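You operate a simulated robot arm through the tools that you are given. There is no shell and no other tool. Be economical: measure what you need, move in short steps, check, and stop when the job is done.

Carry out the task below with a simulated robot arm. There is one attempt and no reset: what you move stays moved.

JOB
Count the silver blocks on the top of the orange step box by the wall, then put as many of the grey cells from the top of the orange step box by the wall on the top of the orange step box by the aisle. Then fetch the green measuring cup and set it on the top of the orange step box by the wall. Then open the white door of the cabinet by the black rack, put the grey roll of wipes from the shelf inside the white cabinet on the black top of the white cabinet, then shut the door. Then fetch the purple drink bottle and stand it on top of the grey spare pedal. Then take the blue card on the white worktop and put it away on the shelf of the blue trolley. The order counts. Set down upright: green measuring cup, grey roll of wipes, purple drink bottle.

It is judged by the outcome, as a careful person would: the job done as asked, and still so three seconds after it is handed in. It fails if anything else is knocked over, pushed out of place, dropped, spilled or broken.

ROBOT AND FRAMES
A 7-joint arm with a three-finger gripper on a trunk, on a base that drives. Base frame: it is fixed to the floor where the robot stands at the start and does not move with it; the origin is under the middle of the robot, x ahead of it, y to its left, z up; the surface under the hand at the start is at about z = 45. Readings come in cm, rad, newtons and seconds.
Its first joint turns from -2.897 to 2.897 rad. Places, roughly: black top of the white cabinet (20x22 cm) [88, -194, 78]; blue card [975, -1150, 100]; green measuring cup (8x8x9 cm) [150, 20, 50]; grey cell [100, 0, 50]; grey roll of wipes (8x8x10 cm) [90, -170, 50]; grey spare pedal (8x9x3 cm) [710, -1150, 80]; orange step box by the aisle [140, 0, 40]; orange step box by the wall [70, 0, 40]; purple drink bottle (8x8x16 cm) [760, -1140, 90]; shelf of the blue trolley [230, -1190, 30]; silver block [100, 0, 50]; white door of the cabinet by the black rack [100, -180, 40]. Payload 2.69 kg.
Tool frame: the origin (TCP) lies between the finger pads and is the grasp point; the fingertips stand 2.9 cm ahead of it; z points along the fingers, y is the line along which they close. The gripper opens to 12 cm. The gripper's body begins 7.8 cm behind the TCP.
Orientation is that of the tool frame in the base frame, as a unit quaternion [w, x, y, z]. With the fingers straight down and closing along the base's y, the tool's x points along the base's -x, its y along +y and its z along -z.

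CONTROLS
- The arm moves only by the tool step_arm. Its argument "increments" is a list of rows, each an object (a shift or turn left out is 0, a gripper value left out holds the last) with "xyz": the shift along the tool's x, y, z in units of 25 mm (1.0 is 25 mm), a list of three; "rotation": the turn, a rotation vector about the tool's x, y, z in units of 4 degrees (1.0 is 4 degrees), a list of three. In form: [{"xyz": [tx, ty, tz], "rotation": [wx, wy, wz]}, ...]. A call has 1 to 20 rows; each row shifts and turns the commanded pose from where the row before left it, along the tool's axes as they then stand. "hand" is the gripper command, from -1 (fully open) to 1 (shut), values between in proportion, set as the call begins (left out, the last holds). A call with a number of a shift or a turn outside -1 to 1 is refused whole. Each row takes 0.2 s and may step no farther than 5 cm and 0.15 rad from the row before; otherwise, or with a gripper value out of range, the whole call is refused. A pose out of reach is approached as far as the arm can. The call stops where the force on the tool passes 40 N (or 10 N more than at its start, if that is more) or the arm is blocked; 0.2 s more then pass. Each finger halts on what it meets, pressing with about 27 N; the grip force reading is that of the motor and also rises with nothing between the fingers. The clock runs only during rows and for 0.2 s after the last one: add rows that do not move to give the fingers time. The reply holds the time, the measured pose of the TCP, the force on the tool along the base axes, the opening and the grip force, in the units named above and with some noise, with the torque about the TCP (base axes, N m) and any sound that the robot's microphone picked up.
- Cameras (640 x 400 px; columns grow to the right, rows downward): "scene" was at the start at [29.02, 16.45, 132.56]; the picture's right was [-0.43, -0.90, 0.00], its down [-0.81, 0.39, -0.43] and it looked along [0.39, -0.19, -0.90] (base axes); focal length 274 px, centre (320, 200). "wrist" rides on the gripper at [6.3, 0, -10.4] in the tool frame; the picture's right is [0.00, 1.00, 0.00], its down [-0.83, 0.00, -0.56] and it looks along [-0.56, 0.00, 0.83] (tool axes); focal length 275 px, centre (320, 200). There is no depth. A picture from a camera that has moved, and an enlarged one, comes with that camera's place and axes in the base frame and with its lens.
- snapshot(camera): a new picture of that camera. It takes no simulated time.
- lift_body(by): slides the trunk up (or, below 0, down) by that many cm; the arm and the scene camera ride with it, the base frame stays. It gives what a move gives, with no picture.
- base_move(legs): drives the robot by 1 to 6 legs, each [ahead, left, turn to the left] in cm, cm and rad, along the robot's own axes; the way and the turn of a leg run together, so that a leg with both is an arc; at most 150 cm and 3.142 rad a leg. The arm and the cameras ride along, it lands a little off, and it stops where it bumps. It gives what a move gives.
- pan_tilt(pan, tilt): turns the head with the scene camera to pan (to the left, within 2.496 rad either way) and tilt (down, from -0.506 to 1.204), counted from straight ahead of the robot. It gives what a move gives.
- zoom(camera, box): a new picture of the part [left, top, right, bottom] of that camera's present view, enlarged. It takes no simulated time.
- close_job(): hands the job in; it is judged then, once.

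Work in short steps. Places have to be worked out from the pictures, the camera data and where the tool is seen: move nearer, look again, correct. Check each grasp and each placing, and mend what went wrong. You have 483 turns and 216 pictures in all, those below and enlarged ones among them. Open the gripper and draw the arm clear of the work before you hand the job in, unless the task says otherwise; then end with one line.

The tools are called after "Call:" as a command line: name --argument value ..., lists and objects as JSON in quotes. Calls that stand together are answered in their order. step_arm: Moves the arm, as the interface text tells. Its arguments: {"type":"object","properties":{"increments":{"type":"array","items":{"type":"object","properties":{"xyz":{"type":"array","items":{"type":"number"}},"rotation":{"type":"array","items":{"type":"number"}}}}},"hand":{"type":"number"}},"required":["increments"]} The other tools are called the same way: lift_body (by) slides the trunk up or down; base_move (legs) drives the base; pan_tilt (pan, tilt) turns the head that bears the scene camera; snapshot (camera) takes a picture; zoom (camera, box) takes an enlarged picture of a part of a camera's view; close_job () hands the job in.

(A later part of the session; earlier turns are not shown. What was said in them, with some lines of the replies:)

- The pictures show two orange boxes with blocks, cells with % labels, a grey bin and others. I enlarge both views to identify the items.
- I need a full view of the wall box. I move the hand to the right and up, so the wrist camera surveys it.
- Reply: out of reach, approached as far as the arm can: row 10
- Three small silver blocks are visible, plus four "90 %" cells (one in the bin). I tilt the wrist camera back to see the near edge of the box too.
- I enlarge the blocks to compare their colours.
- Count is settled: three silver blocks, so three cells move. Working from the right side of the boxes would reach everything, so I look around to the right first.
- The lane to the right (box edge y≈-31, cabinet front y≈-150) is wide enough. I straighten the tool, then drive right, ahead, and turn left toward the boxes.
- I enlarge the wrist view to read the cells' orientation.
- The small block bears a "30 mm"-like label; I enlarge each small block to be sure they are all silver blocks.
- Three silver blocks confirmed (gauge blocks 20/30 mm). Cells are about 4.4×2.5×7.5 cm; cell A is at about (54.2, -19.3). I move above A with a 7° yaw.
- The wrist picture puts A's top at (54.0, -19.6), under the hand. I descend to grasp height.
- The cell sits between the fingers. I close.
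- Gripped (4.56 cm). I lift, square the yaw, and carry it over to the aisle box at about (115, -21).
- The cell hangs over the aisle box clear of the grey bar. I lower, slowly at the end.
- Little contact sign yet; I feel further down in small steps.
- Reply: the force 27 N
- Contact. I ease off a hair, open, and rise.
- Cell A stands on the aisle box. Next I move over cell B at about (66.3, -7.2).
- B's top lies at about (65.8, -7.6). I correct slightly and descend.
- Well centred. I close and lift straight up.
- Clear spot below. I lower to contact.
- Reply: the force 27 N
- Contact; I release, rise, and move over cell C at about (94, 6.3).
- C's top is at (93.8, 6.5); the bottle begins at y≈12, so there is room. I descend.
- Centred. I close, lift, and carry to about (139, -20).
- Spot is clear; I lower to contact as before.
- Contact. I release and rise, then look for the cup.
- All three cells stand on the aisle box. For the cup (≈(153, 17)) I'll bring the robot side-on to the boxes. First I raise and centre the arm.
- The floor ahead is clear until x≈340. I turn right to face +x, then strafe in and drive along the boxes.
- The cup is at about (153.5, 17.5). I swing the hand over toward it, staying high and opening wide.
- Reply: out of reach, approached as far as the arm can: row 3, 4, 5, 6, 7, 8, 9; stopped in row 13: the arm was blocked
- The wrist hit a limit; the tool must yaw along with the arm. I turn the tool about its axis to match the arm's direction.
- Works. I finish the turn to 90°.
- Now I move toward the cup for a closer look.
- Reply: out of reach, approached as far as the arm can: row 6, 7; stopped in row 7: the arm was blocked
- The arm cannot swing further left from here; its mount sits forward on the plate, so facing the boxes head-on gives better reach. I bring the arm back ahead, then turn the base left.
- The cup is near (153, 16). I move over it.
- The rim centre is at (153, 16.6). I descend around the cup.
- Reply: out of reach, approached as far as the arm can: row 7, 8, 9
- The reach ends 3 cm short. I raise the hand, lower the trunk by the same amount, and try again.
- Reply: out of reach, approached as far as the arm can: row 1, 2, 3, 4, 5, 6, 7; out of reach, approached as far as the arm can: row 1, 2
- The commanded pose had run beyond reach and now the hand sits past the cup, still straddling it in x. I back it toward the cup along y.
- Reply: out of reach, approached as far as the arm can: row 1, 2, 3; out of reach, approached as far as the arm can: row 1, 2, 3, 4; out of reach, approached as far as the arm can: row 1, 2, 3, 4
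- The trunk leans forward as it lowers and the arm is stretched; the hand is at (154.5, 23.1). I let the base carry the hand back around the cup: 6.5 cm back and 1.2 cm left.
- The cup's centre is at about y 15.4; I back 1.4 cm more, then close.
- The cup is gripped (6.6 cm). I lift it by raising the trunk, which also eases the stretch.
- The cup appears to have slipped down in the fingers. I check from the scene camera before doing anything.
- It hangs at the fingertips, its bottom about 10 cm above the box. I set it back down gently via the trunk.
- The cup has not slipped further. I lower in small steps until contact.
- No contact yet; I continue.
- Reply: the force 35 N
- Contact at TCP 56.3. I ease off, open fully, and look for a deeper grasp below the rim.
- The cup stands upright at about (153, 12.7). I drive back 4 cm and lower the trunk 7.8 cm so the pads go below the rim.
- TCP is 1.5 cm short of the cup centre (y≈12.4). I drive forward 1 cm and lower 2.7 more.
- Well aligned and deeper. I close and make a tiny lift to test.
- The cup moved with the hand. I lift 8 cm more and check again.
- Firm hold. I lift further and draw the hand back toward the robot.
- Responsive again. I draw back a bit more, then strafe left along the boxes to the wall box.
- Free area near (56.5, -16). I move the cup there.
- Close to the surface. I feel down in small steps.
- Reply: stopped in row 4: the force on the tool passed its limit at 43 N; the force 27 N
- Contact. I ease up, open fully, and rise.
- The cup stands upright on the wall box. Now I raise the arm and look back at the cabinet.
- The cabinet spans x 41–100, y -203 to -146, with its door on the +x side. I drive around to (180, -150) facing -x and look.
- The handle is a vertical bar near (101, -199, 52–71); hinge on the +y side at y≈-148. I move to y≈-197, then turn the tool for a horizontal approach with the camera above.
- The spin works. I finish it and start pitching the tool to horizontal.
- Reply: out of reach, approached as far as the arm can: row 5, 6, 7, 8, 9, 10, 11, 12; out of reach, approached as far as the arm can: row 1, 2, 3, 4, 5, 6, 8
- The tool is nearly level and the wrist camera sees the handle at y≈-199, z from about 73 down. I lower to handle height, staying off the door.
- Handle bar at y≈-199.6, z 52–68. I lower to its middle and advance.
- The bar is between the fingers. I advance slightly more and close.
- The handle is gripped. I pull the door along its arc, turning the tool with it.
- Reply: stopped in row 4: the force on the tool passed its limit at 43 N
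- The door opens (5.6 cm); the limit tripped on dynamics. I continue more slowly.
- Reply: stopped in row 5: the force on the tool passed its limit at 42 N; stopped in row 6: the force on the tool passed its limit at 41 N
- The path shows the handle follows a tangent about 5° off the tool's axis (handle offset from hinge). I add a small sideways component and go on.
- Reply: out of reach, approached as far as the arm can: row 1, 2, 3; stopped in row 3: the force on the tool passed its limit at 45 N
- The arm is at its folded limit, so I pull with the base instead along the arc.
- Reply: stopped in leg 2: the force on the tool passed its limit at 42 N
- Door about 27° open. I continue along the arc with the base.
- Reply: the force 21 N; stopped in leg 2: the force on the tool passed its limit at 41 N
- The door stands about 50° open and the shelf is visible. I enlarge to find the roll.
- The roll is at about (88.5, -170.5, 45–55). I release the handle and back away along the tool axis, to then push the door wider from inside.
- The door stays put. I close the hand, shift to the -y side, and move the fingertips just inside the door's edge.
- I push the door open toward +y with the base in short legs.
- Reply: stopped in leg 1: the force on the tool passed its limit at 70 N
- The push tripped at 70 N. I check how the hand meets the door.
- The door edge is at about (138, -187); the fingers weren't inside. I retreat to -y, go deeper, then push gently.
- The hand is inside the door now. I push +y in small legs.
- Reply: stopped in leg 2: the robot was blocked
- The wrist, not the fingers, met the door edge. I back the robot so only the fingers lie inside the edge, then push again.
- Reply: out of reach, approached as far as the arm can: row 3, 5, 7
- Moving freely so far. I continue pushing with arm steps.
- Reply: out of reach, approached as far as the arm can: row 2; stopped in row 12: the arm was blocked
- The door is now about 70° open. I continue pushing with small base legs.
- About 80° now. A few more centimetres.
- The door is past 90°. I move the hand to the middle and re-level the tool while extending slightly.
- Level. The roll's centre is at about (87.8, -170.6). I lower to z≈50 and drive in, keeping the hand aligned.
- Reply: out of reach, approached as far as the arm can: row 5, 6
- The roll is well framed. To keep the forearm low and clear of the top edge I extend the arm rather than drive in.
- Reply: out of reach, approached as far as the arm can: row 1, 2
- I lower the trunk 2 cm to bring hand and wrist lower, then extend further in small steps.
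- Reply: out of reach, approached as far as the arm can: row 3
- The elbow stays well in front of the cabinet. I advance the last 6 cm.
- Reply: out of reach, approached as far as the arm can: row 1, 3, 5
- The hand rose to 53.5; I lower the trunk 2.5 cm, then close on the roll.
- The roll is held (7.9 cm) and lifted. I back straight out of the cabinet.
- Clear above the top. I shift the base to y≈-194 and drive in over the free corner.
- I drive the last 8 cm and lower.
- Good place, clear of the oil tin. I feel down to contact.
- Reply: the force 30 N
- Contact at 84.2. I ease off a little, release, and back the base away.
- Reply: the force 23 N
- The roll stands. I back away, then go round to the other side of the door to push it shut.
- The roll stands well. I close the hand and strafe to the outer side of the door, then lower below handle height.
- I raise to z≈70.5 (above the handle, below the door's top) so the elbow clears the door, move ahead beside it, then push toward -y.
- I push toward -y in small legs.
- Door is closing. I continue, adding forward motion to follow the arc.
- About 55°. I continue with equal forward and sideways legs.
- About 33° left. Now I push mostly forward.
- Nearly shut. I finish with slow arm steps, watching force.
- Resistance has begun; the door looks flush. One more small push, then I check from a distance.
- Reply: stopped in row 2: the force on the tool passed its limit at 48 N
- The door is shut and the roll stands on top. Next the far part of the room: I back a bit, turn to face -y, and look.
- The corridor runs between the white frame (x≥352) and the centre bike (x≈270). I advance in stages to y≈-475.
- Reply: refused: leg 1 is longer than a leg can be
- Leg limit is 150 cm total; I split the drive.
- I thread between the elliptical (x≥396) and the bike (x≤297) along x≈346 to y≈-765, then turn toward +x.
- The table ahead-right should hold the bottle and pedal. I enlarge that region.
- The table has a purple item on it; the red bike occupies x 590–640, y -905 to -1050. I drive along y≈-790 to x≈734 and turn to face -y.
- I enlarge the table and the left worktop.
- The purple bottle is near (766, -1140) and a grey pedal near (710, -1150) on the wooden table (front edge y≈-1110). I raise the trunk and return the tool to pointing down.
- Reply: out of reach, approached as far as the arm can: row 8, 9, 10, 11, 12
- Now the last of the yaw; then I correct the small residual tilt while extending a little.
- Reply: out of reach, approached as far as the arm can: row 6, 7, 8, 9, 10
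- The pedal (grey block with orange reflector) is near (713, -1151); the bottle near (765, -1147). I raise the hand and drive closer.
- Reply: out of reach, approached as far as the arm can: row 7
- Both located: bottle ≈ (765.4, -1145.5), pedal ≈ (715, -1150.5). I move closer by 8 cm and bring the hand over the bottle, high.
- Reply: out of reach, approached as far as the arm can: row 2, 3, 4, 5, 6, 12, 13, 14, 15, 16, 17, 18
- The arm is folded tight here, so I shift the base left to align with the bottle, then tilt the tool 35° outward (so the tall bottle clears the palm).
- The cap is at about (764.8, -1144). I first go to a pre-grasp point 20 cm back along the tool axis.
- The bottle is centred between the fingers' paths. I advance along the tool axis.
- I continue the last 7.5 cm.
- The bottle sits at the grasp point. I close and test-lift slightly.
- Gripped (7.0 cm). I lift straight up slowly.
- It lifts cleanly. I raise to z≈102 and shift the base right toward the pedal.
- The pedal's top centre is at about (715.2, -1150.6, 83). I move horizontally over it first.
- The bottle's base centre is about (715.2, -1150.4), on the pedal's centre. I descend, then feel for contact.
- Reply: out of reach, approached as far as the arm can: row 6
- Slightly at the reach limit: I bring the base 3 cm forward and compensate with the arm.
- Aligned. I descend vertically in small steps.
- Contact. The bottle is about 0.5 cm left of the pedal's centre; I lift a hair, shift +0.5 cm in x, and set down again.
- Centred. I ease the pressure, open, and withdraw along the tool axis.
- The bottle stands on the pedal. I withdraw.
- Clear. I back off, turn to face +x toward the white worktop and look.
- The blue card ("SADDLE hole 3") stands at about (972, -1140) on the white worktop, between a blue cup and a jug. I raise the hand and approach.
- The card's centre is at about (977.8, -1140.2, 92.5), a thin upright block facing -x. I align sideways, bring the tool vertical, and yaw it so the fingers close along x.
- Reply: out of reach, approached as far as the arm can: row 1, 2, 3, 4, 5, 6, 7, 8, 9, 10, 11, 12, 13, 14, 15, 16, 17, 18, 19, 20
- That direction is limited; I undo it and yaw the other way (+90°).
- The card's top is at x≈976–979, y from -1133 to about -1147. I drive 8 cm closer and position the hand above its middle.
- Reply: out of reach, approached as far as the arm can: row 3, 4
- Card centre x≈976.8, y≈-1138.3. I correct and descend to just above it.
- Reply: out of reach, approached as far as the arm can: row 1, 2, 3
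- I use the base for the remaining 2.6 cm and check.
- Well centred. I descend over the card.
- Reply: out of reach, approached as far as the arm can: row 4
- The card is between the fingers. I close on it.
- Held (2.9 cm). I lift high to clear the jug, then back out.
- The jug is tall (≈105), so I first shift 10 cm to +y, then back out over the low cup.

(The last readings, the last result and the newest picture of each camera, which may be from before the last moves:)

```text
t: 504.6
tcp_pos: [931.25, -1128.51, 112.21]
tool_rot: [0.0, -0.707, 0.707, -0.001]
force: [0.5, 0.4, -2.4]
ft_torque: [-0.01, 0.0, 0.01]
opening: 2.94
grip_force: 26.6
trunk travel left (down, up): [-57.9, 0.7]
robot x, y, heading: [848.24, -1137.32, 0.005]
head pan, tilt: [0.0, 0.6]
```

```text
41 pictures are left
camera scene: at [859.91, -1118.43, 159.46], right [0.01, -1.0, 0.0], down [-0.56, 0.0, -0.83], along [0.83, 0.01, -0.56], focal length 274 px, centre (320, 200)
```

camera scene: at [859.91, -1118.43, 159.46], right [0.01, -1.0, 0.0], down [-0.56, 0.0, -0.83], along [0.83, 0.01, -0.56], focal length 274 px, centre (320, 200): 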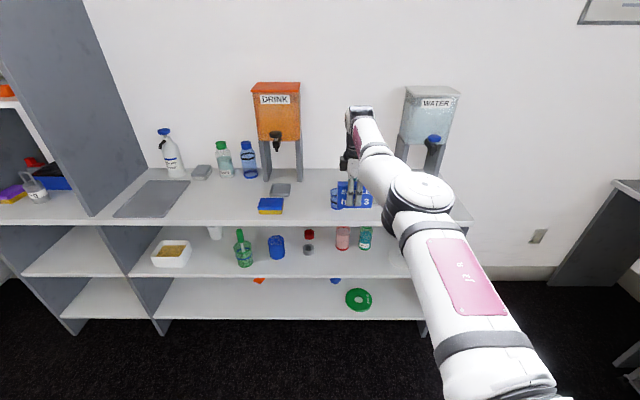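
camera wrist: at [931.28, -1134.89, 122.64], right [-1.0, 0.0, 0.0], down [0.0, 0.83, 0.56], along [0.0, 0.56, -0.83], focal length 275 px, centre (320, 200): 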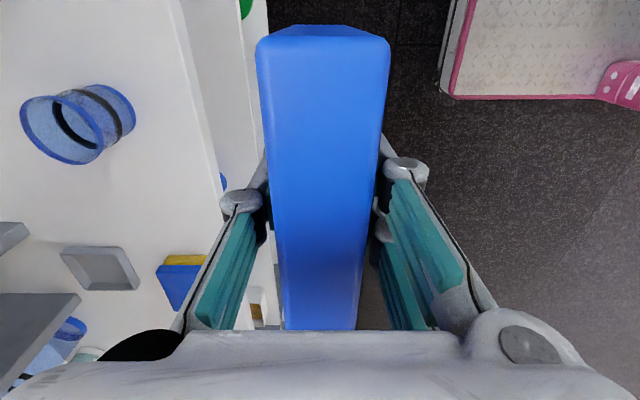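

Out safely. Now the trolley at about (230, -1190): I retrace around the red bike, turn to face -x, and head west along y≈-800.

Call:
base_move --legs '[[0, 80, 0], [-90, 110, 0], [-60, 140, 0], [0, 0, 3.137], [140, 0, 0], [140, 0, 0]]'

Call:
pan_tilt --pan 0.7 --tilt 0.4

Call:
snapshot --camera "scene"

```text
refused: leg 3 is longer than a leg can be; nothing moved
```

```text
t: 505.6
tcp_pos: [931.34, -1128.45, 112.15]
tool_rot: [0.0, 0.707, -0.707, 0.0]
force: [0.3, 1.2, -0.2]
ft_torque: [0.01, 0.0, 0.0]
opening: 2.93
grip_force: 27.1
trunk travel left (down, up): [-57.9, 0.7]
robot x, y, heading: [847.75, -1137.84, 0.004]
head pan, tilt: [0.7, 0.4]
```

```text
40 pictures are left
camera scene: at [858.11, -1112.48, 161.29], right [0.65, -0.76, 0.0], down [-0.3, -0.25, -0.92], along [0.7, 0.6, -0.39], focal length 274 px, centre (320, 200)
```

scene: 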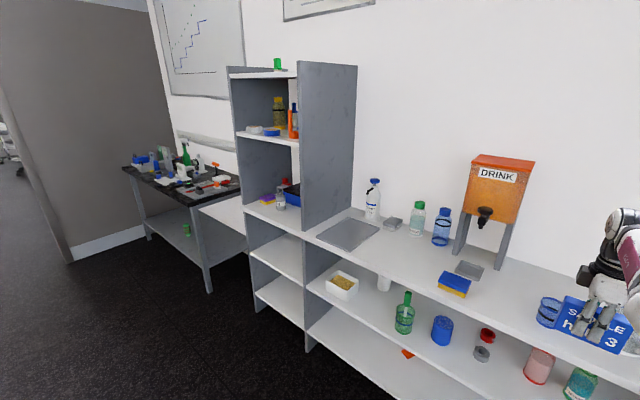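

Call:
base_move --legs '[[-4, 62, 0], [-85, 100, 0], [-55, 120, 0], [0, 58, 0], [0, 0, 3.137], [140, 0, 0]]'

Call:
base_move --legs '[[140, 0, 0]]'

Call:
snapshot --camera "scene"

```text
t: 538.4
tcp_pos: [476.52, -811.46, 112.2]
tool_rot: [0.0, 0.704, 0.711, 0.0]
force: [-0.8, 0.0, -0.9]
ft_torque: [-0.01, 0.0, 0.0]
opening: 2.92
grip_force: 27.3
trunk travel left (down, up): [-57.9, 0.7]
robot x, y, heading: [559.56, -801.58, -3.123]
head pan, tilt: [0.7, 0.4]
```

```text
t: 545.4
tcp_pos: [335.98, -812.56, 112.22]
tool_rot: [-0.001, 0.707, 0.707, 0.001]
force: [-0.2, 0.4, -0.4]
ft_torque: [0.0, 0.0, -0.01]
opening: 2.92
grip_force: 27.3
trunk travel left (down, up): [-57.9, 0.7]
robot x, y, heading: [419.75, -802.7, -3.137]
head pan, tilt: [0.7, 0.4]
```

```text
39 pictures are left
camera scene: at [409.69, -828.21, 161.29], right [-0.65, 0.76, 0.0], down [0.3, 0.25, -0.92], along [-0.7, -0.6, -0.39], focal length 274 px, centre (320, 200)
```

scene: 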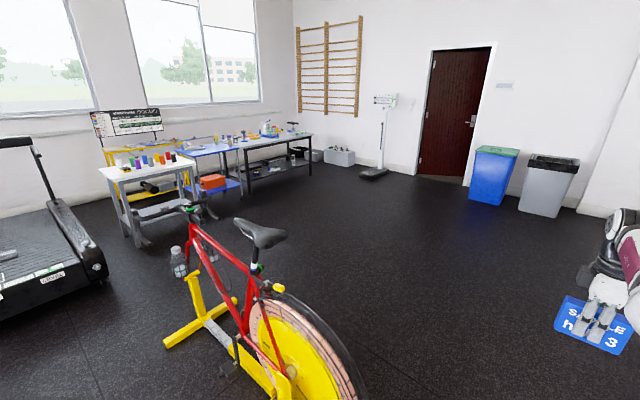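

The blue trolley is at image (213, 165), with an orange box on its shelf. I enlarge it.

Call:
zoom --camera "scene" --box '[90, 110, 330, 260]'

```text
2.67 times, centred on (210, 185) of scene
camera zoom: at [409.69, -828.21, 161.29], right [-0.65, 0.76, 0.0], down [0.3, 0.25, -0.92], along [-0.7, -0.6, -0.39], focal length 731 px, centre (613, 240)
```

zoom: 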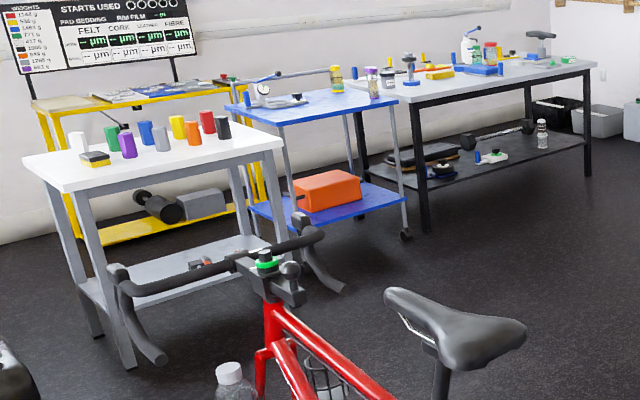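

The lower blue shelf (z≈30) has free space at x≈188–215 beside the orange box. I drive to about (235, -1030) and turn to face it.

Call:
base_move --legs '[[145, 0, 0], [40, 110, 0], [0, 100, 0], [0, 0, 1.566]]'

Call:
pan_tilt --pan 0.0 --tilt 0.6

Call:
snapshot --camera "scene"

```text
t: 566.8
tcp_pos: [241.09, -1096.13, 112.28]
tool_rot: [0.0, 0.006, 1.0, 0.0]
force: [-0.5, 0.6, -0.2]
ft_torque: [-0.01, -0.05, -0.01]
opening: 2.93
grip_force: 27.0
trunk travel left (down, up): [-57.9, 0.7]
robot x, y, heading: [233.21, -1012.44, -1.572]
head pan, tilt: [0.7, 0.4]
```

```text
t: 567.8
tcp_pos: [241.1, -1096.14, 112.25]
tool_rot: [0.0, 0.006, 1.0, 0.001]
force: [-0.1, 0.3, -1.3]
ft_torque: [0.02, 0.01, -0.01]
opening: 2.92
grip_force: 27.2
trunk travel left (down, up): [-57.9, 0.7]
robot x, y, heading: [232.87, -1011.97, -1.574]
head pan, tilt: [0.0, 0.6]
```

```text
37 pictures are left
camera scene: at [252.03, -1024.45, 159.47], right [-1.0, 0.0, 0.0], down [0.0, 0.56, -0.83], along [0.0, -0.83, -0.56], focal length 274 px, centre (320, 200)
```

scene: 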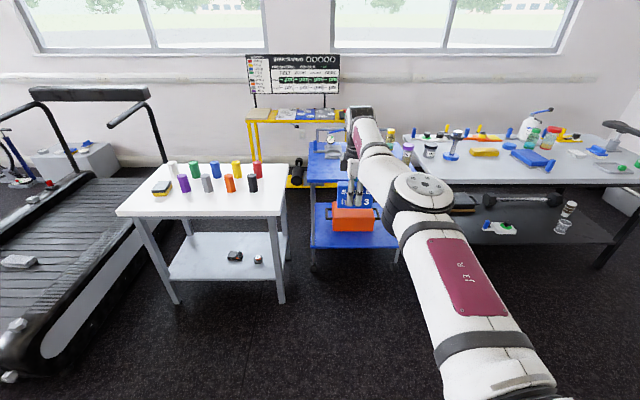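

The shelf is at z≈31, y -1158 to -1207; the orange box occupies x 211–244 from y≈-1174 back, leaving about 15 cm in front. I spin the tool and pitch it level (camera up) for a horizontal approach.

Call:
step_arm --increments '[{"rotation": [0, 0, -1]}, {"rotation": [0, 0, -1]}, {"rotation": [0, 0, -1]}, {"rotation": [0, 0, -1]}, {"rotation": [0, 0, -1]}, {"rotation": [0, 0, -1]}, {"rotation": [0, 0, -1]}, {"rotation": [0, 0, -1]}, {"rotation": [0, 0, -1]}, {"rotation": [0, 0, -1]}, {"rotation": [0, 0, -1]}, {"rotation": [0, 0, -1]}]'

Call:
step_arm --increments '[{"rotation": [0, 0, -1]}, {"rotation": [0, 0, -1]}, {"rotation": [0, 0, -1]}, {"rotation": [0, 0, -1]}, {"rotation": [0, 0, -1]}, {"rotation": [0, 0, -1]}, {"rotation": [0, 0, -1]}, {"rotation": [0, 0, -1]}, {"rotation": [0, 0, -1]}, {"rotation": [0, 0, -1]}, {"rotation": [0, 0, -0.6]}]'

Call:
step_arm --increments '[{"xyz": [0, 0, 0.5]}, {"xyz": [0, 0, 0.5]}, {"xyz": [0, 0, 0.5]}, {"xyz": [0, 0, 0.5]}, {"rotation": [0, 1, 0]}, {"rotation": [0, 1, 0]}, {"rotation": [0, 1, 0]}, {"rotation": [0, 1, 0]}, {"rotation": [0, 1, 0]}, {"rotation": [0, 1, 0]}, {"rotation": [0, 1, 0]}, {"rotation": [0, 1, 0]}, {"rotation": [0, 1, 0]}, {"rotation": [0, 1, 0]}, {"rotation": [0, 1, 0]}, {"rotation": [0, 1, 0]}]'

Call:
step_arm --increments '[{"rotation": [0, 1, 0]}, {"rotation": [0, 1, 0]}, {"rotation": [0, 1, 0]}, {"rotation": [0, 1, 0]}, {"rotation": [0, 1, 0]}, {"rotation": [0, 1, 0]}, {"rotation": [0, 1, 0]}, {"rotation": [0, 1, 0]}, {"rotation": [0, 1, 0]}, {"rotation": [0, 1, 0]}, {"rotation": [0, 0.5, 0]}]'

```text
t: 570.4
tcp_pos: [241.0, -1096.13, 112.2]
tool_rot: [0.001, -0.402, 0.916, 0.0]
force: [-0.7, 0.5, -1.1]
ft_torque: [-0.01, -0.01, -0.01]
opening: 2.93
grip_force: 27.0
trunk travel left (down, up): [-57.9, 0.7]
robot x, y, heading: [233.05, -1012.56, -1.574]
head pan, tilt: [0.0, 0.6]
```

```text
t: 572.8
tcp_pos: [241.07, -1096.07, 112.3]
tool_rot: [0.0, -0.706, 0.708, 0.0]
force: [-0.1, -0.9, -0.3]
ft_torque: [0.01, 0.04, 0.02]
opening: 2.91
grip_force: 26.5
trunk travel left (down, up): [-57.9, 0.7]
robot x, y, heading: [232.98, -1012.19, -1.575]
head pan, tilt: [0.0, 0.6]
```

```text
t: 576.2
tcp_pos: [243.33, -1113.29, 107.23]
tool_rot: [-0.289, -0.644, 0.648, -0.287]
force: [-0.6, -0.2, -0.8]
ft_torque: [0.02, -0.01, 0.01]
opening: 2.92
grip_force: 27.1
out of reach, approached as far as the arm can: row 5, 6, 7, 8, 9, 10, 11, 12, 13, 14, 15, 16
trunk travel left (down, up): [-57.9, 0.7]
robot x, y, heading: [233.26, -1012.38, -1.581]
head pan, tilt: [0.0, 0.6]
```

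```text
t: 578.6
tcp_pos: [242.82, -1117.17, 106.87]
tool_rot: [-0.475, -0.524, 0.54, -0.455]
force: [-0.6, 0.1, -0.3]
ft_torque: [0.02, -0.02, 0.02]
opening: 2.92
grip_force: 26.8
out of reach, approached as far as the arm can: row 1, 2, 3, 4, 5, 7, 8, 10
trunk travel left (down, up): [-57.9, 0.7]
robot x, y, heading: [232.74, -1012.37, -1.578]
head pan, tilt: [0.0, 0.6]
```

Nearly level. I back up for room, lower the trunk, and finish levelling.

Call:
base_move --legs '[[-30, 0, 0]]'

Call:
lift_body --by -45

Call:
step_arm --increments '[{"xyz": [-0.6, 0, 0]}, {"xyz": [-0.6, 0, 0]}, {"xyz": [-0.6, 0, 0]}, {"xyz": [-0.6, 0, 0], "rotation": [0, 0.4, 0]}, {"xyz": [-0.6, 0, 0], "rotation": [0, 0.4, 0]}, {"xyz": [-0.6, 0, 0]}]'

Call:
snapshot --camera "wrist"

Call:
snapshot --camera "scene"

```text
t: 580.7
tcp_pos: [242.99, -1087.33, 106.88]
tool_rot: [-0.474, -0.525, 0.54, -0.456]
force: [-0.6, 0.9, -1.8]
ft_torque: [0.01, 0.01, -0.04]
opening: 2.95
grip_force: 27.2
trunk travel left (down, up): [-57.9, 0.7]
robot x, y, heading: [232.91, -982.38, -1.58]
head pan, tilt: [0.0, 0.6]
```

```text
refused: -45 is not a number from -40 to 40
```

```text
t: 582.1
tcp_pos: [242.8, -1085.41, 101.89]
tool_rot: [-0.49, -0.511, 0.527, -0.47]
force: [-0.5, 0.7, -1.5]
ft_torque: [-0.02, -0.03, -0.03]
opening: 2.92
grip_force: 27.1
out of reach, approached as far as the arm can: row 2, 3, 4, 5, 6
trunk travel left (down, up): [-57.9, 0.7]
robot x, y, heading: [232.87, -982.3, -1.572]
head pan, tilt: [0.0, 0.6]
```

```text
36 pictures are left
camera wrist: at [243.07, -1075.57, 108.95], right [-1.0, 0.04, 0.01], down [0.01, 0.62, -0.79], along [-0.04, -0.78, -0.62], focal length 275 px, centre (320, 200)
```

wrist: 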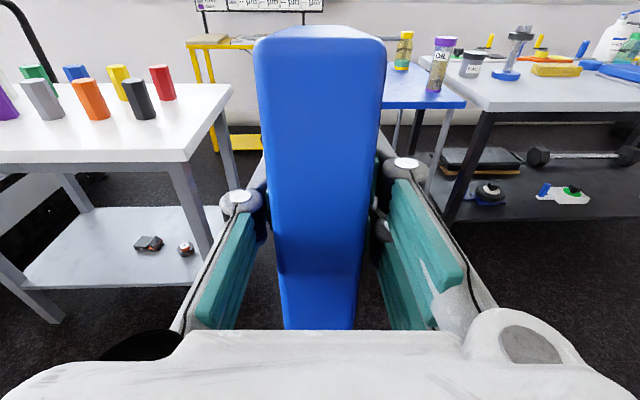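

```text
35 pictures are left
camera scene: at [252.15, -994.6, 159.47], right [-1.0, 0.0, 0.0], down [0.0, 0.56, -0.83], along [0.0, -0.83, -0.56], focal length 274 px, centre (320, 200)
```

scene: 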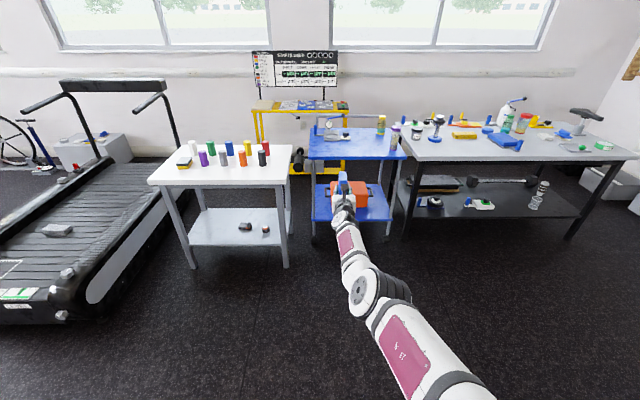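

The shelf spans x≈199–256. I lower the trunk in two moves.

Call:
lift_body --by -38

Call:
step_arm --increments '[{"xyz": [-0.6, 0, 0]}, {"xyz": [-0.6, 0, 0]}, {"xyz": [-0.6, 0, 0]}, {"xyz": [-0.6, 0, 0]}, {"xyz": [-0.6, 0, 0]}, {"xyz": [-0.6, 0, 0]}]'

```text
t: 585.7
tcp_pos: [242.53, -1110.66, 63.87]
tool_rot: [-0.49, -0.511, 0.527, -0.47]
force: [-1.5, 0.1, -1.3]
ft_torque: [-0.03, -0.01, -0.02]
opening: 2.92
grip_force: 27.6
trunk travel left (down, up): [-19.9, 38.7]
robot x, y, heading: [233.2, -982.42, -1.573]
head pan, tilt: [0.0, 0.6]
```

```text
t: 587.1
tcp_pos: [242.58, -1110.73, 63.86]
tool_rot: [-0.491, -0.511, 0.527, -0.47]
force: [-0.1, -1.0, -1.4]
ft_torque: [0.02, -0.01, 0.01]
opening: 2.93
grip_force: 27.4
out of reach, approached as far as the arm can: row 1, 2, 3, 4, 5, 6
trunk travel left (down, up): [-19.9, 38.7]
robot x, y, heading: [233.18, -982.6, -1.578]
head pan, tilt: [0.0, 0.6]
```

The arm is stretched; I retract along the tool axis first.

Call:
step_arm --increments '[{"xyz": [0, 0, -0.9]}, {"xyz": [0, 0, -0.9]}, {"xyz": [0, 0, -0.9]}, {"xyz": [0, 0, -0.9]}, {"xyz": [0, 0, -0.9]}, {"xyz": [0, 0, -0.9]}, {"xyz": [0, 0, -0.9]}, {"xyz": [0, 0, -0.9]}, {"xyz": [0, 0, -0.9]}, {"xyz": [0, 0, -0.9]}]'

Call:
snapshot --camera "scene"

```text
t: 589.3
tcp_pos: [244.11, -1090.86, 67.81]
tool_rot: [-0.49, -0.512, 0.527, -0.47]
force: [0.0, -0.1, -2.0]
ft_torque: [0.01, -0.04, -0.01]
opening: 2.95
grip_force: 26.8
out of reach, approached as far as the arm can: row 1, 2
trunk travel left (down, up): [-19.9, 38.7]
robot x, y, heading: [233.22, -982.46, -1.577]
head pan, tilt: [0.0, 0.6]
```

```text
34 pictures are left
camera scene: at [252.04, -1019.9, 121.52], right [-1.0, 0.0, 0.0], down [0.0, 0.57, -0.82], along [0.0, -0.82, -0.57], focal length 274 px, centre (320, 200)
```

scene: 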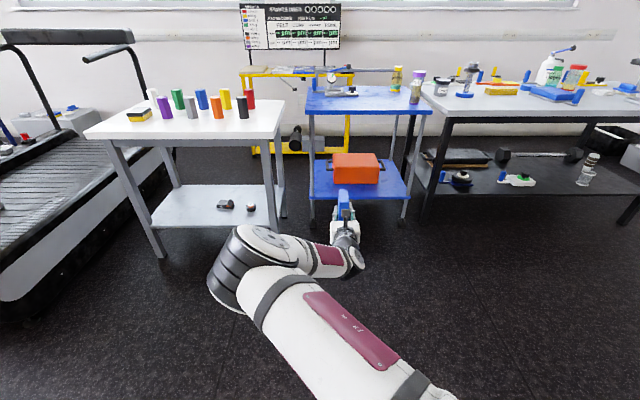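

Good view: shelf front y≈-1152, z≈31; box front y≈-1168, x 211–244. I level the tool exactly and lower the trunk.

Call:
step_arm --increments '[{"rotation": [0.25, 0.57, 0.04]}, {"rotation": [0.25, 0.57, 0.04]}, {}]'

Call:
lift_body --by -18

Call:
step_arm --increments '[{"xyz": [-0.5, 0, 0]}, {"xyz": [-0.5, 0, 0]}, {"xyz": [-0.5, 0, 0]}, {"xyz": [-0.5, 0, 0]}]'

Call:
snapshot --camera "scene"

Call:
snapshot --camera "wrist"

```text
t: 590.1
tcp_pos: [243.97, -1090.88, 67.76]
tool_rot: [0.501, 0.499, -0.5, 0.501]
force: [0.2, 1.0, -0.6]
ft_torque: [-0.01, 0.0, 0.01]
opening: 2.96
grip_force: 26.4
trunk travel left (down, up): [-19.9, 38.7]
robot x, y, heading: [233.32, -982.62, -1.576]
head pan, tilt: [0.0, 0.6]
```

```text
t: 592.1
tcp_pos: [244.08, -1090.78, 49.7]
tool_rot: [0.5, 0.499, -0.5, 0.5]
force: [-0.1, 0.5, -1.7]
ft_torque: [0.01, -0.02, -0.02]
opening: 2.94
grip_force: 27.2
trunk travel left (down, up): [-1.9, 56.7]
robot x, y, heading: [233.22, -982.29, -1.575]
head pan, tilt: [0.0, 0.6]
```

```text
t: 593.1
tcp_pos: [243.93, -1090.82, 44.75]
tool_rot: [0.5, 0.499, -0.5, 0.5]
force: [-0.1, 0.6, -0.8]
ft_torque: [0.0, 0.01, 0.01]
opening: 2.94
grip_force: 26.7
trunk travel left (down, up): [-1.9, 56.7]
robot x, y, heading: [233.35, -982.57, -1.575]
head pan, tilt: [0.0, 0.6]
```

```text
33 pictures are left
camera scene: at [252.03, -1021.07, 103.5], right [-1.0, 0.0, 0.0], down [0.0, 0.57, -0.82], along [0.0, -0.82, -0.57], focal length 274 px, centre (320, 200)
```

scene: 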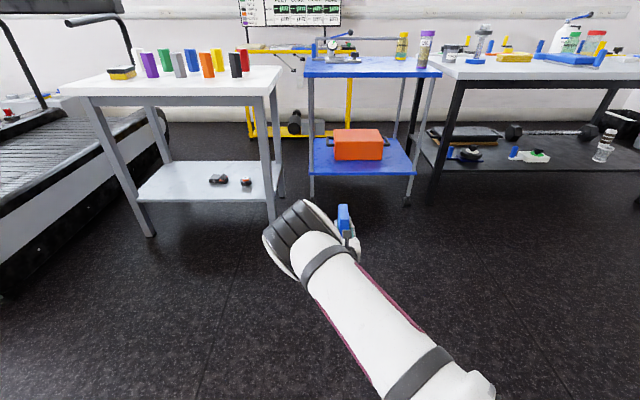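

```text
32 pictures are left
camera wrist: at [243.84, -1080.48, 51.0], right [-1.0, 0.0, 0.0], down [0.0, 0.55, -0.83], along [0.0, -0.83, -0.55], focal length 275 px, centre (320, 200)
```

wrist: 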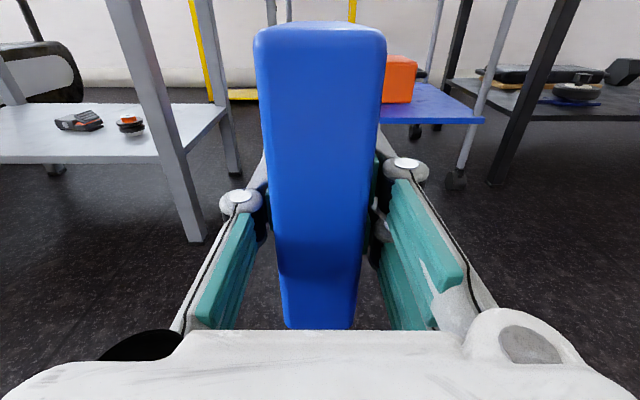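

Level and low. I shift right 15 cm, drive in most of the way, and look.

Call:
base_move --legs '[[0, -16, 0], [52, 0, 0]]'

Call:
snapshot --camera "wrist"

Call:
snapshot --camera "scene"

```text
t: 597.2
tcp_pos: [228.34, -1143.02, 44.74]
tool_rot: [0.499, 0.501, -0.499, 0.502]
force: [0.5, -0.3, 0.1]
ft_torque: [0.01, -0.01, 0.0]
opening: 2.94
grip_force: 27.0
trunk travel left (down, up): [-1.9, 56.7]
robot x, y, heading: [216.31, -1034.76, -1.567]
head pan, tilt: [0.0, 0.6]
```

```text
31 pictures are left
camera wrist: at [228.2, -1132.67, 51.01], right [-1.0, 0.0, 0.0], down [-0.01, 0.55, -0.83], along [0.0, -0.83, -0.55], focal length 275 px, centre (320, 200)
```

wrist: 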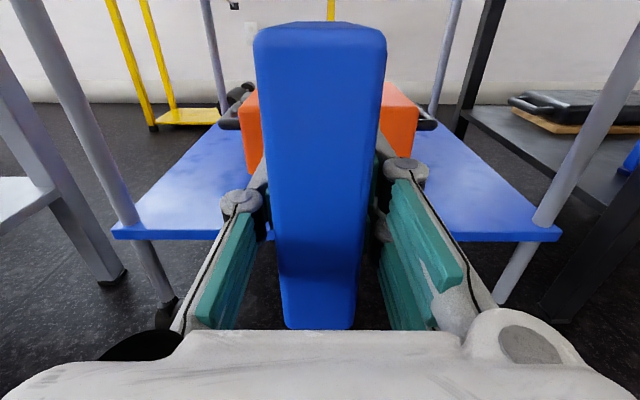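

```text
30 pictures are left
camera scene: at [236.01, -1073.21, 103.5], right [-1.0, 0.0, 0.0], down [0.0, 0.57, -0.82], along [0.0, -0.82, -0.57], focal length 274 px, centre (320, 200)
```

scene: 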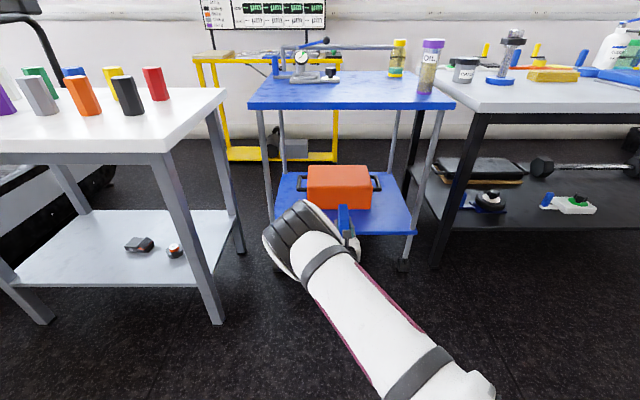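

Call:
zoom --camera "scene" --box '[280, 150, 420, 270]'

```text
3.33 times, centred on (350, 210) of scene
camera zoom: at [236.01, -1073.21, 103.5], right [-1.0, 0.0, 0.0], down [0.0, 0.57, -0.82], along [0.0, -0.82, -0.57], focal length 914 px, centre (220, 167)
```

zoom: 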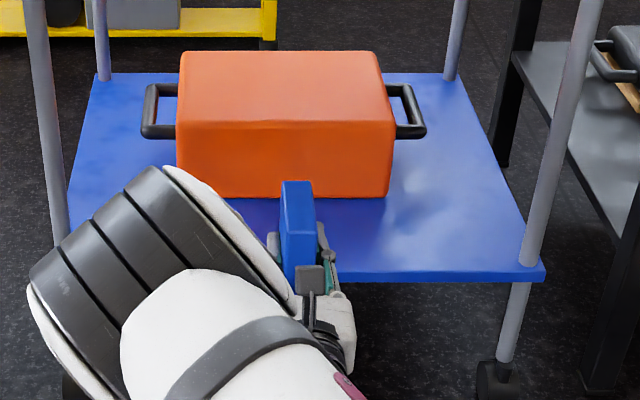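

The card spans roughly 4.5 cm behind to 3.5 cm ahead of the TCP. I drive 20 cm further to put it midway between the shelf edge and the box.

Call:
base_move --legs '[[19.5, 0, 0]]'

Call:
snapshot --camera "wrist"

Call:
zoom --camera "scene" --box '[280, 150, 420, 270]'

```text
t: 598.8
tcp_pos: [228.5, -1162.58, 44.78]
tool_rot: [0.499, 0.501, -0.499, 0.502]
force: [0.0, -1.1, -0.6]
ft_torque: [0.01, 0.01, 0.02]
opening: 2.92
grip_force: 26.8
trunk travel left (down, up): [-1.9, 56.7]
robot x, y, heading: [216.56, -1054.14, -1.571]
head pan, tilt: [0.0, 0.6]
```

```text
28 pictures are left
camera wrist: at [228.36, -1152.2, 51.01], right [-1.0, 0.0, 0.0], down [-0.01, 0.56, -0.83], along [0.0, -0.83, -0.56], focal length 275 px, centre (320, 200)
```

wrist: 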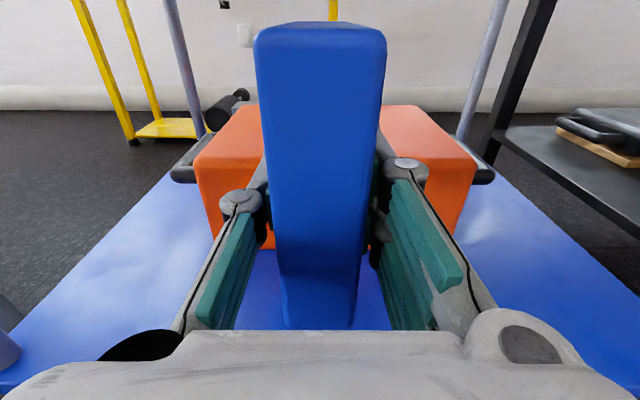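

```text
3.33 times, centred on (350, 210) of scene
camera zoom: at [236.1, -1092.74, 103.5], right [-1.0, 0.0, 0.0], down [0.0, 0.57, -0.82], along [0.0, -0.82, -0.57], focal length 914 px, centre (220, 167)
```

zoom: 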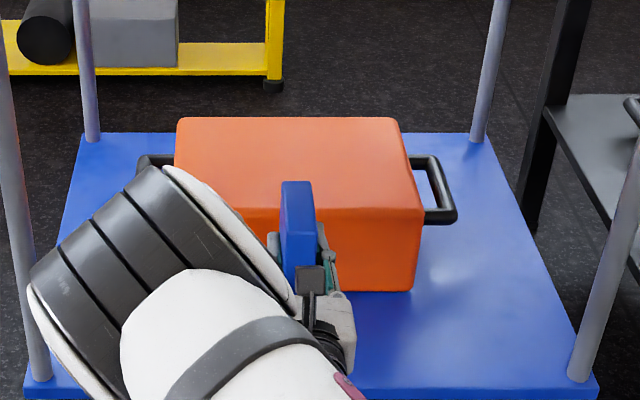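

Box front is at y≈-1172; the card is clear of it. I lower to just above the shelf.

Call:
step_arm --increments '[{"xyz": [-0.5, 0, 0]}, {"xyz": [-0.5, 0, 0]}, {"xyz": [-0.5, 0, 0]}, {"xyz": [-0.4, 0, 0]}, {"xyz": [-0.2, 0, 0]}, {"xyz": [-0.2, 0, 0]}]'

Call:
snapshot --camera "wrist"

```text
t: 600.2
tcp_pos: [228.52, -1162.75, 39.03]
tool_rot: [0.499, 0.501, -0.499, 0.502]
force: [0.0, -0.6, 0.5]
ft_torque: [0.0, 0.01, 0.02]
opening: 2.93
grip_force: 26.8
trunk travel left (down, up): [-1.9, 56.7]
robot x, y, heading: [216.84, -1054.67, -1.566]
head pan, tilt: [0.0, 0.6]
```

```text
26 pictures are left
camera wrist: at [228.34, -1152.22, 45.27], right [-1.0, 0.0, 0.0], down [-0.01, 0.56, -0.83], along [0.0, -0.83, -0.56], focal length 275 px, centre (320, 200)
```

wrist: 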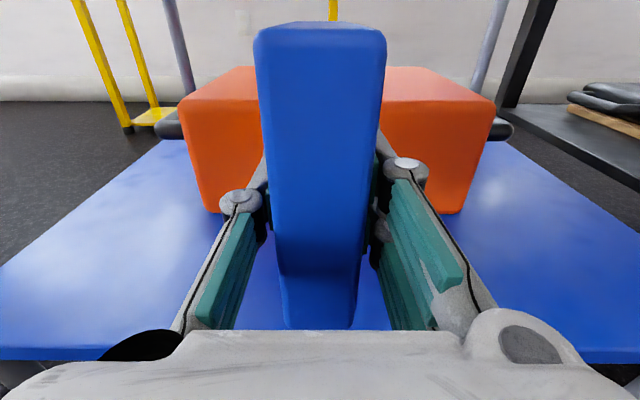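

I continue in small steps to contact.

Call:
step_arm --increments '[{"xyz": [-0.15, 0, 0]}, {"xyz": [-0.15, 0, 0]}, {"xyz": [-0.1, 0, 0]}, {"xyz": [-0.1, 0, 0]}, {"xyz": [-0.08, 0, 0]}, {}]'

```text
t: 601.6
tcp_pos: [228.53, -1162.53, 37.6]
tool_rot: [0.499, 0.501, -0.499, 0.501]
force: [-0.6, 0.6, -0.6]
ft_torque: [-0.02, 0.02, -0.04]
opening: 2.94
grip_force: 26.8
trunk travel left (down, up): [-1.9, 56.7]
robot x, y, heading: [216.65, -1054.31, -1.571]
head pan, tilt: [0.0, 0.6]
```

Call:
step_arm --increments '[{"xyz": [-0.08, 0, 0]}, {"xyz": [-0.08, 0, 0]}, {"xyz": [-0.08, 0, 0]}, {"xyz": [-0.08, 0, 0]}, {}]'

```text
t: 602.8
tcp_pos: [228.53, -1162.59, 36.78]
tool_rot: [0.499, 0.5, -0.499, 0.502]
force: [-1.3, -0.2, -1.1]
ft_torque: [0.02, -0.02, 0.01]
opening: 2.94
grip_force: 27.6
trunk travel left (down, up): [-1.9, 56.7]
robot x, y, heading: [216.73, -1054.37, -1.565]
head pan, tilt: [0.0, 0.6]
```

Call:
step_arm --increments '[{"xyz": [-0.08, 0, 0]}, {"xyz": [-0.08, 0, 0]}, {"xyz": [-0.08, 0, 0]}, {"xyz": [-0.08, 0, 0]}, {"xyz": [-0.08, 0, 0]}, {}]'

```text
t: 604.2
tcp_pos: [228.59, -1162.55, 35.71]
tool_rot: [0.499, 0.5, -0.499, 0.502]
force: [-0.4, -0.3, -0.7]
ft_torque: [-0.01, -0.01, -0.02]
opening: 2.92
grip_force: 27.2
trunk travel left (down, up): [-1.9, 56.7]
robot x, y, heading: [216.62, -1054.25, -1.564]
head pan, tilt: [0.0, 0.6]
```

Call:
zoom --camera "wrist" --box '[220, 180, 420, 340]'

Call:
step_arm --increments '[{"xyz": [-0.08, 0, 0]}, {"xyz": [-0.08, 0, 0]}, {"xyz": [-0.08, 0, 0]}, {"xyz": [-0.08, 0, 0]}, {}]'

```text
2.50 times, centred on (320, 260) of wrist
camera zoom: at [228.38, -1152.19, 41.96], right [-1.0, -0.01, 0.0], down [-0.01, 0.56, -0.83], along [0.0, -0.83, -0.56], focal length 688 px, centre (320, 50)
```

zoom: 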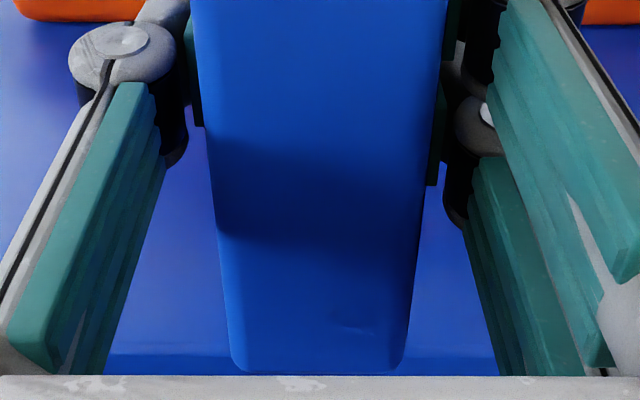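

```text
t: 605.4
tcp_pos: [228.45, -1162.45, 34.88]
tool_rot: [0.499, 0.5, -0.499, 0.502]
force: [0.5, -1.0, -2.1]
ft_torque: [0.01, 0.01, 0.0]
opening: 2.91
grip_force: 26.9
trunk travel left (down, up): [-1.9, 56.7]
robot x, y, heading: [216.91, -1054.29, -1.571]
head pan, tilt: [0.0, 0.6]
```

Comparing several views, the shelf is actually at z≈23.7 with its front edge at y≈-1163 (box front ≈ -1180), so I must go about 9.5 cm further in before lowering.

Call:
base_move --legs '[[9.5, 0, 0]]'

Call:
snapshot --camera "wrist"

Call:
snapshot --camera "scene"

```text
t: 606.5
tcp_pos: [228.66, -1172.0, 35.0]
tool_rot: [0.499, 0.5, -0.499, 0.502]
force: [-1.3, 0.3, -1.2]
ft_torque: [-0.01, 0.03, 0.01]
opening: 2.93
grip_force: 27.0
trunk travel left (down, up): [-1.9, 56.7]
robot x, y, heading: [216.77, -1064.19, -1.568]
head pan, tilt: [0.0, 0.6]
```

```text
24 pictures are left
camera wrist: at [228.49, -1161.81, 41.19], right [-1.0, -0.01, 0.0], down [-0.01, 0.56, -0.83], along [0.0, -0.83, -0.56], focal length 275 px, centre (320, 200)
```

wrist: 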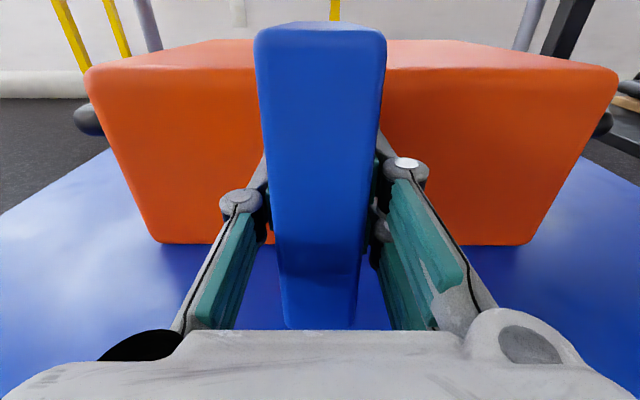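

```text
23 pictures are left
camera scene: at [236.16, -1102.33, 103.5], right [-1.0, 0.0, 0.0], down [0.0, 0.57, -0.82], along [0.0, -0.82, -0.57], focal length 274 px, centre (320, 200)
```

scene: 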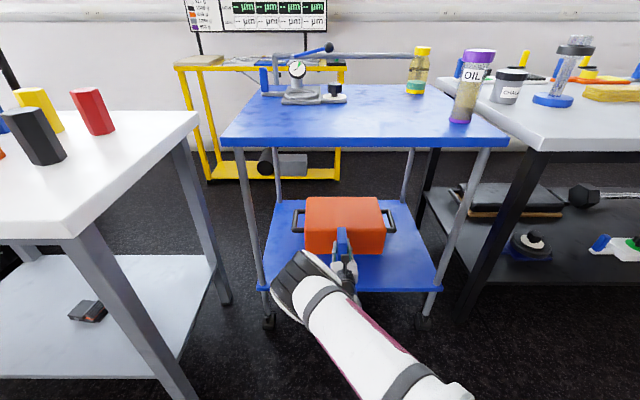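

Box front confirmed at -1180.6; the card is between it and the edge. I lower gently.

Call:
step_arm --increments '[{"xyz": [-0.3, 0, 0]}, {"xyz": [-0.3, 0, 0]}, {"xyz": [-0.3, 0, 0]}, {"xyz": [-0.2, 0, 0]}, {"xyz": [-0.15, 0, 0]}, {"xyz": [-0.1, 0, 0]}, {"xyz": [-0.1, 0, 0]}, {}]'

```text
t: 608.3
tcp_pos: [228.72, -1172.13, 31.23]
tool_rot: [0.498, 0.501, -0.498, 0.503]
force: [-0.1, -0.2, -0.8]
ft_torque: [0.0, -0.02, 0.01]
opening: 2.94
grip_force: 27.5
trunk travel left (down, up): [-1.9, 56.7]
robot x, y, heading: [216.89, -1064.14, -1.566]
head pan, tilt: [0.0, 0.6]
```

Call:
step_arm --increments '[{"xyz": [-0.08, 0, 0]}, {"xyz": [-0.08, 0, 0]}, {"xyz": [-0.08, 0, 0]}, {"xyz": [-0.08, 0, 0]}, {"xyz": [-0.06, 0, 0]}, {}]'

Call:
zoom --camera "wrist" --box '[220, 180, 420, 340]'

```text
t: 609.7
tcp_pos: [228.68, -1172.19, 30.84]
tool_rot: [0.501, 0.498, -0.497, 0.504]
force: [-1.6, -0.8, 31.8]
ft_torque: [-0.42, 0.16, -0.23]
opening: 2.93
grip_force: 27.0
trunk travel left (down, up): [-1.9, 56.7]
robot x, y, heading: [216.82, -1064.08, -1.563]
head pan, tilt: [0.0, 0.6]
```

```text
2.50 times, centred on (320, 260) of wrist
camera zoom: at [228.51, -1161.89, 36.98], right [-1.0, -0.01, 0.0], down [-0.01, 0.55, -0.84], along [0.0, -0.84, -0.55], focal length 688 px, centre (320, 50)
```

zoom: 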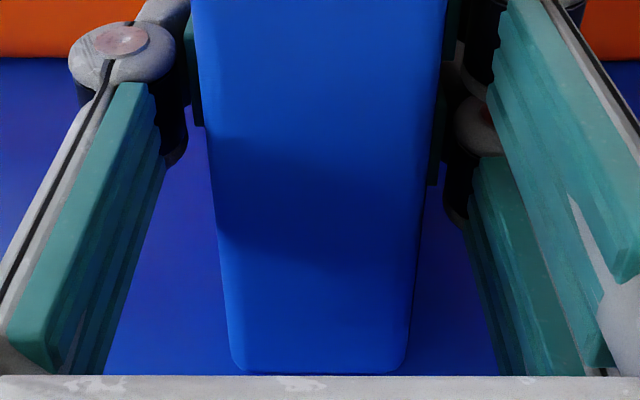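

Firm contact on the shelf. I ease off and open slightly.

Call:
step_arm --increments '[{"xyz": [0.14, 0, 0]}, {}]'

Call:
step_arm --hand 0.2 --increments '[{}, {}, {}]'

Call:
snapshot --camera "wrist"

```text
t: 610.3
tcp_pos: [228.64, -1172.15, 30.82]
tool_rot: [0.498, 0.501, -0.497, 0.504]
force: [0.0, -4.8, 18.6]
ft_torque: [-0.9, 0.04, 0.03]
opening: 2.93
grip_force: 27.0
trunk travel left (down, up): [-1.9, 56.7]
robot x, y, heading: [217.15, -1063.72, -1.567]
head pan, tilt: [0.0, 0.6]
```

```text
t: 611.1
tcp_pos: [228.68, -1172.03, 30.65]
tool_rot: [0.498, 0.501, -0.499, 0.502]
force: [3.6, 3.5, 19.1]
ft_torque: [1.99, 0.19, -0.33]
opening: 4.8
grip_force: 0.1
trunk travel left (down, up): [-1.9, 56.7]
robot x, y, heading: [216.84, -1063.82, -1.569]
head pan, tilt: [0.0, 0.6]
```

```text
21 pictures are left
camera wrist: at [228.52, -1161.76, 36.98], right [-1.0, -0.01, 0.0], down [-0.01, 0.56, -0.83], along [0.0, -0.83, -0.56], focal length 275 px, centre (320, 200)
```

wrist: 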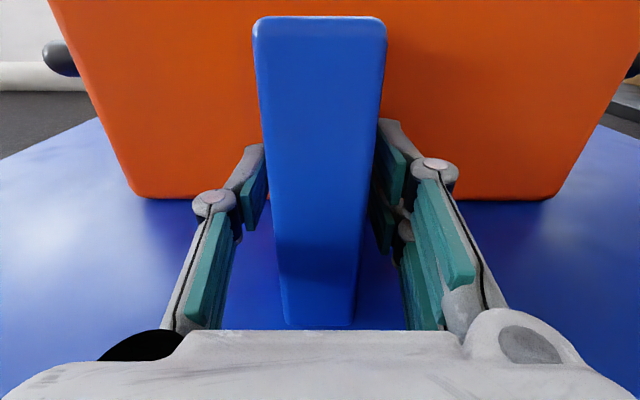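

The card stands free; the remaining force is the hand's underside on the shelf edge. I raise slightly and check.

Call:
step_arm --increments '[{"xyz": [0.2, 0, 0]}, {"xyz": [0.2, 0, 0]}, {}]'

Call:
snapshot --camera "wrist"

```text
t: 611.9
tcp_pos: [228.67, -1172.17, 31.61]
tool_rot: [0.498, 0.503, -0.498, 0.502]
force: [-0.6, -0.1, 0.3]
ft_torque: [0.04, -0.01, 0.02]
opening: 4.81
grip_force: 0.1
trunk travel left (down, up): [-1.9, 56.7]
robot x, y, heading: [216.74, -1063.77, -1.567]
head pan, tilt: [0.0, 0.6]
```

```text
20 pictures are left
camera wrist: at [228.5, -1161.77, 37.92], right [-1.0, -0.01, 0.0], down [-0.01, 0.56, -0.83], along [0.0, -0.83, -0.56], focal length 275 px, centre (320, 200)
```

wrist: 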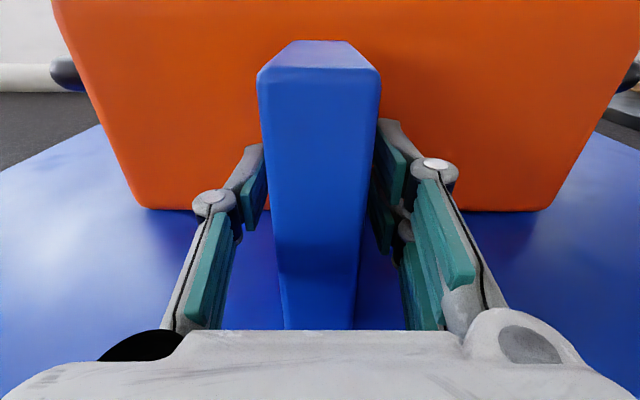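

Standing freely with no force. I open wider and back straight out.

Call:
step_arm --hand -0.3 --increments '[{}, {}, {}]'

Call:
base_move --legs '[[-30, 0, 0]]'

Call:
snapshot --camera "wrist"

Call:
zoom --camera "scene" --box '[230, 60, 450, 280]'

```text
t: 612.7
tcp_pos: [228.62, -1172.2, 31.73]
tool_rot: [0.499, 0.5, -0.499, 0.502]
force: [1.0, 0.6, 0.2]
ft_torque: [0.01, 0.01, 0.03]
opening: 7.82
grip_force: 0.1
trunk travel left (down, up): [-1.9, 56.7]
robot x, y, heading: [216.68, -1063.9, -1.57]
head pan, tilt: [0.0, 0.6]
```

```text
t: 614.8
tcp_pos: [228.45, -1141.77, 31.79]
tool_rot: [0.498, 0.501, -0.498, 0.502]
force: [0.1, -0.9, -0.9]
ft_torque: [-0.03, -0.03, 0.02]
opening: 7.82
grip_force: 0.1
trunk travel left (down, up): [-1.9, 56.7]
robot x, y, heading: [217.14, -1033.57, -1.563]
head pan, tilt: [0.0, 0.6]
```

```text
19 pictures are left
camera wrist: at [228.38, -1131.46, 37.96], right [-1.0, -0.01, 0.0], down [-0.01, 0.55, -0.83], along [0.0, -0.83, -0.56], focal length 275 px, centre (320, 200)
```

wrist: 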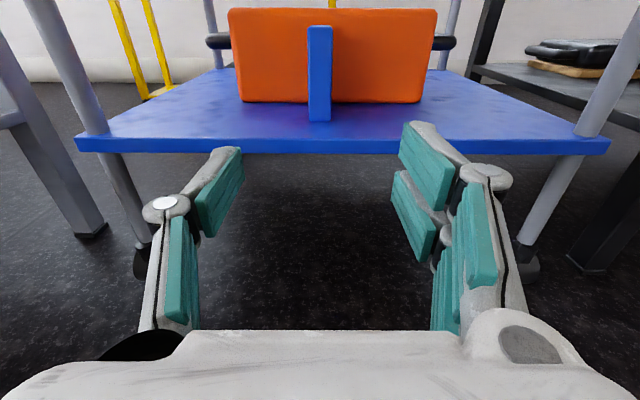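

```text
1.82 times, centred on (340, 170) of scene
camera zoom: at [236.05, -1072.0, 103.5], right [-1.0, 0.0, 0.0], down [0.0, 0.56, -0.83], along [0.0, -0.83, -0.56], focal length 498 px, centre (284, 254)
```

zoom: 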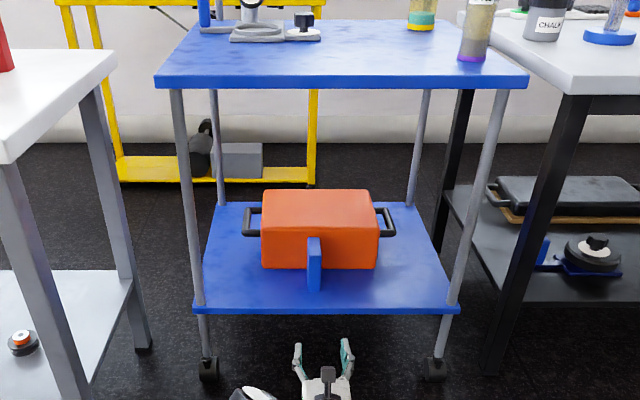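

The card stands on the trolley shelf. I back off a bit more with the gripper open and hand in.

Call:
base_move --legs '[[-30, 0, 0]]'

Call:
zoom --camera "scene" --box '[200, 20, 480, 250]'

```text
t: 616.8
tcp_pos: [228.5, -1111.36, 31.76]
tool_rot: [0.498, 0.501, -0.498, 0.502]
force: [1.0, -0.1, -0.9]
ft_torque: [-0.01, 0.0, -0.01]
opening: 7.79
grip_force: 0.1
trunk travel left (down, up): [-1.9, 56.7]
robot x, y, heading: [216.74, -1003.05, -1.568]
head pan, tilt: [0.0, 0.6]
```

```text
1.74 times, centred on (340, 135) of scene
camera zoom: at [235.95, -1041.63, 103.5], right [-1.0, 0.0, 0.0], down [0.0, 0.56, -0.83], along [0.0, -0.83, -0.56], focal length 477 px, centre (285, 313)
```

zoom: 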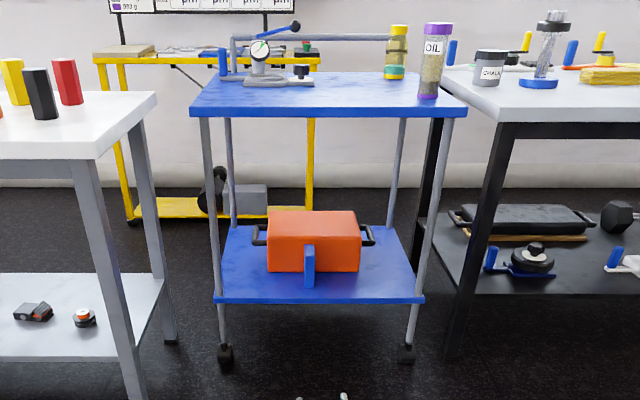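

All steps are done and the arm is clear; I hand the job in.

Call:
close_job

```text
The job is handed in.
```

I carried out every step in order and handed the job in; no result came back. I counted three silver blocks and moved three grey cells to the aisle box. The measuring cup is upright on the wall box, though it slipped once in the fingers and I set it back down and regripped it. The roll of wipes stands on the cabinet top with the door shut. The drink bottle stands on the spare pedal, and the blue card stands on end on the trolley's lower shelf.
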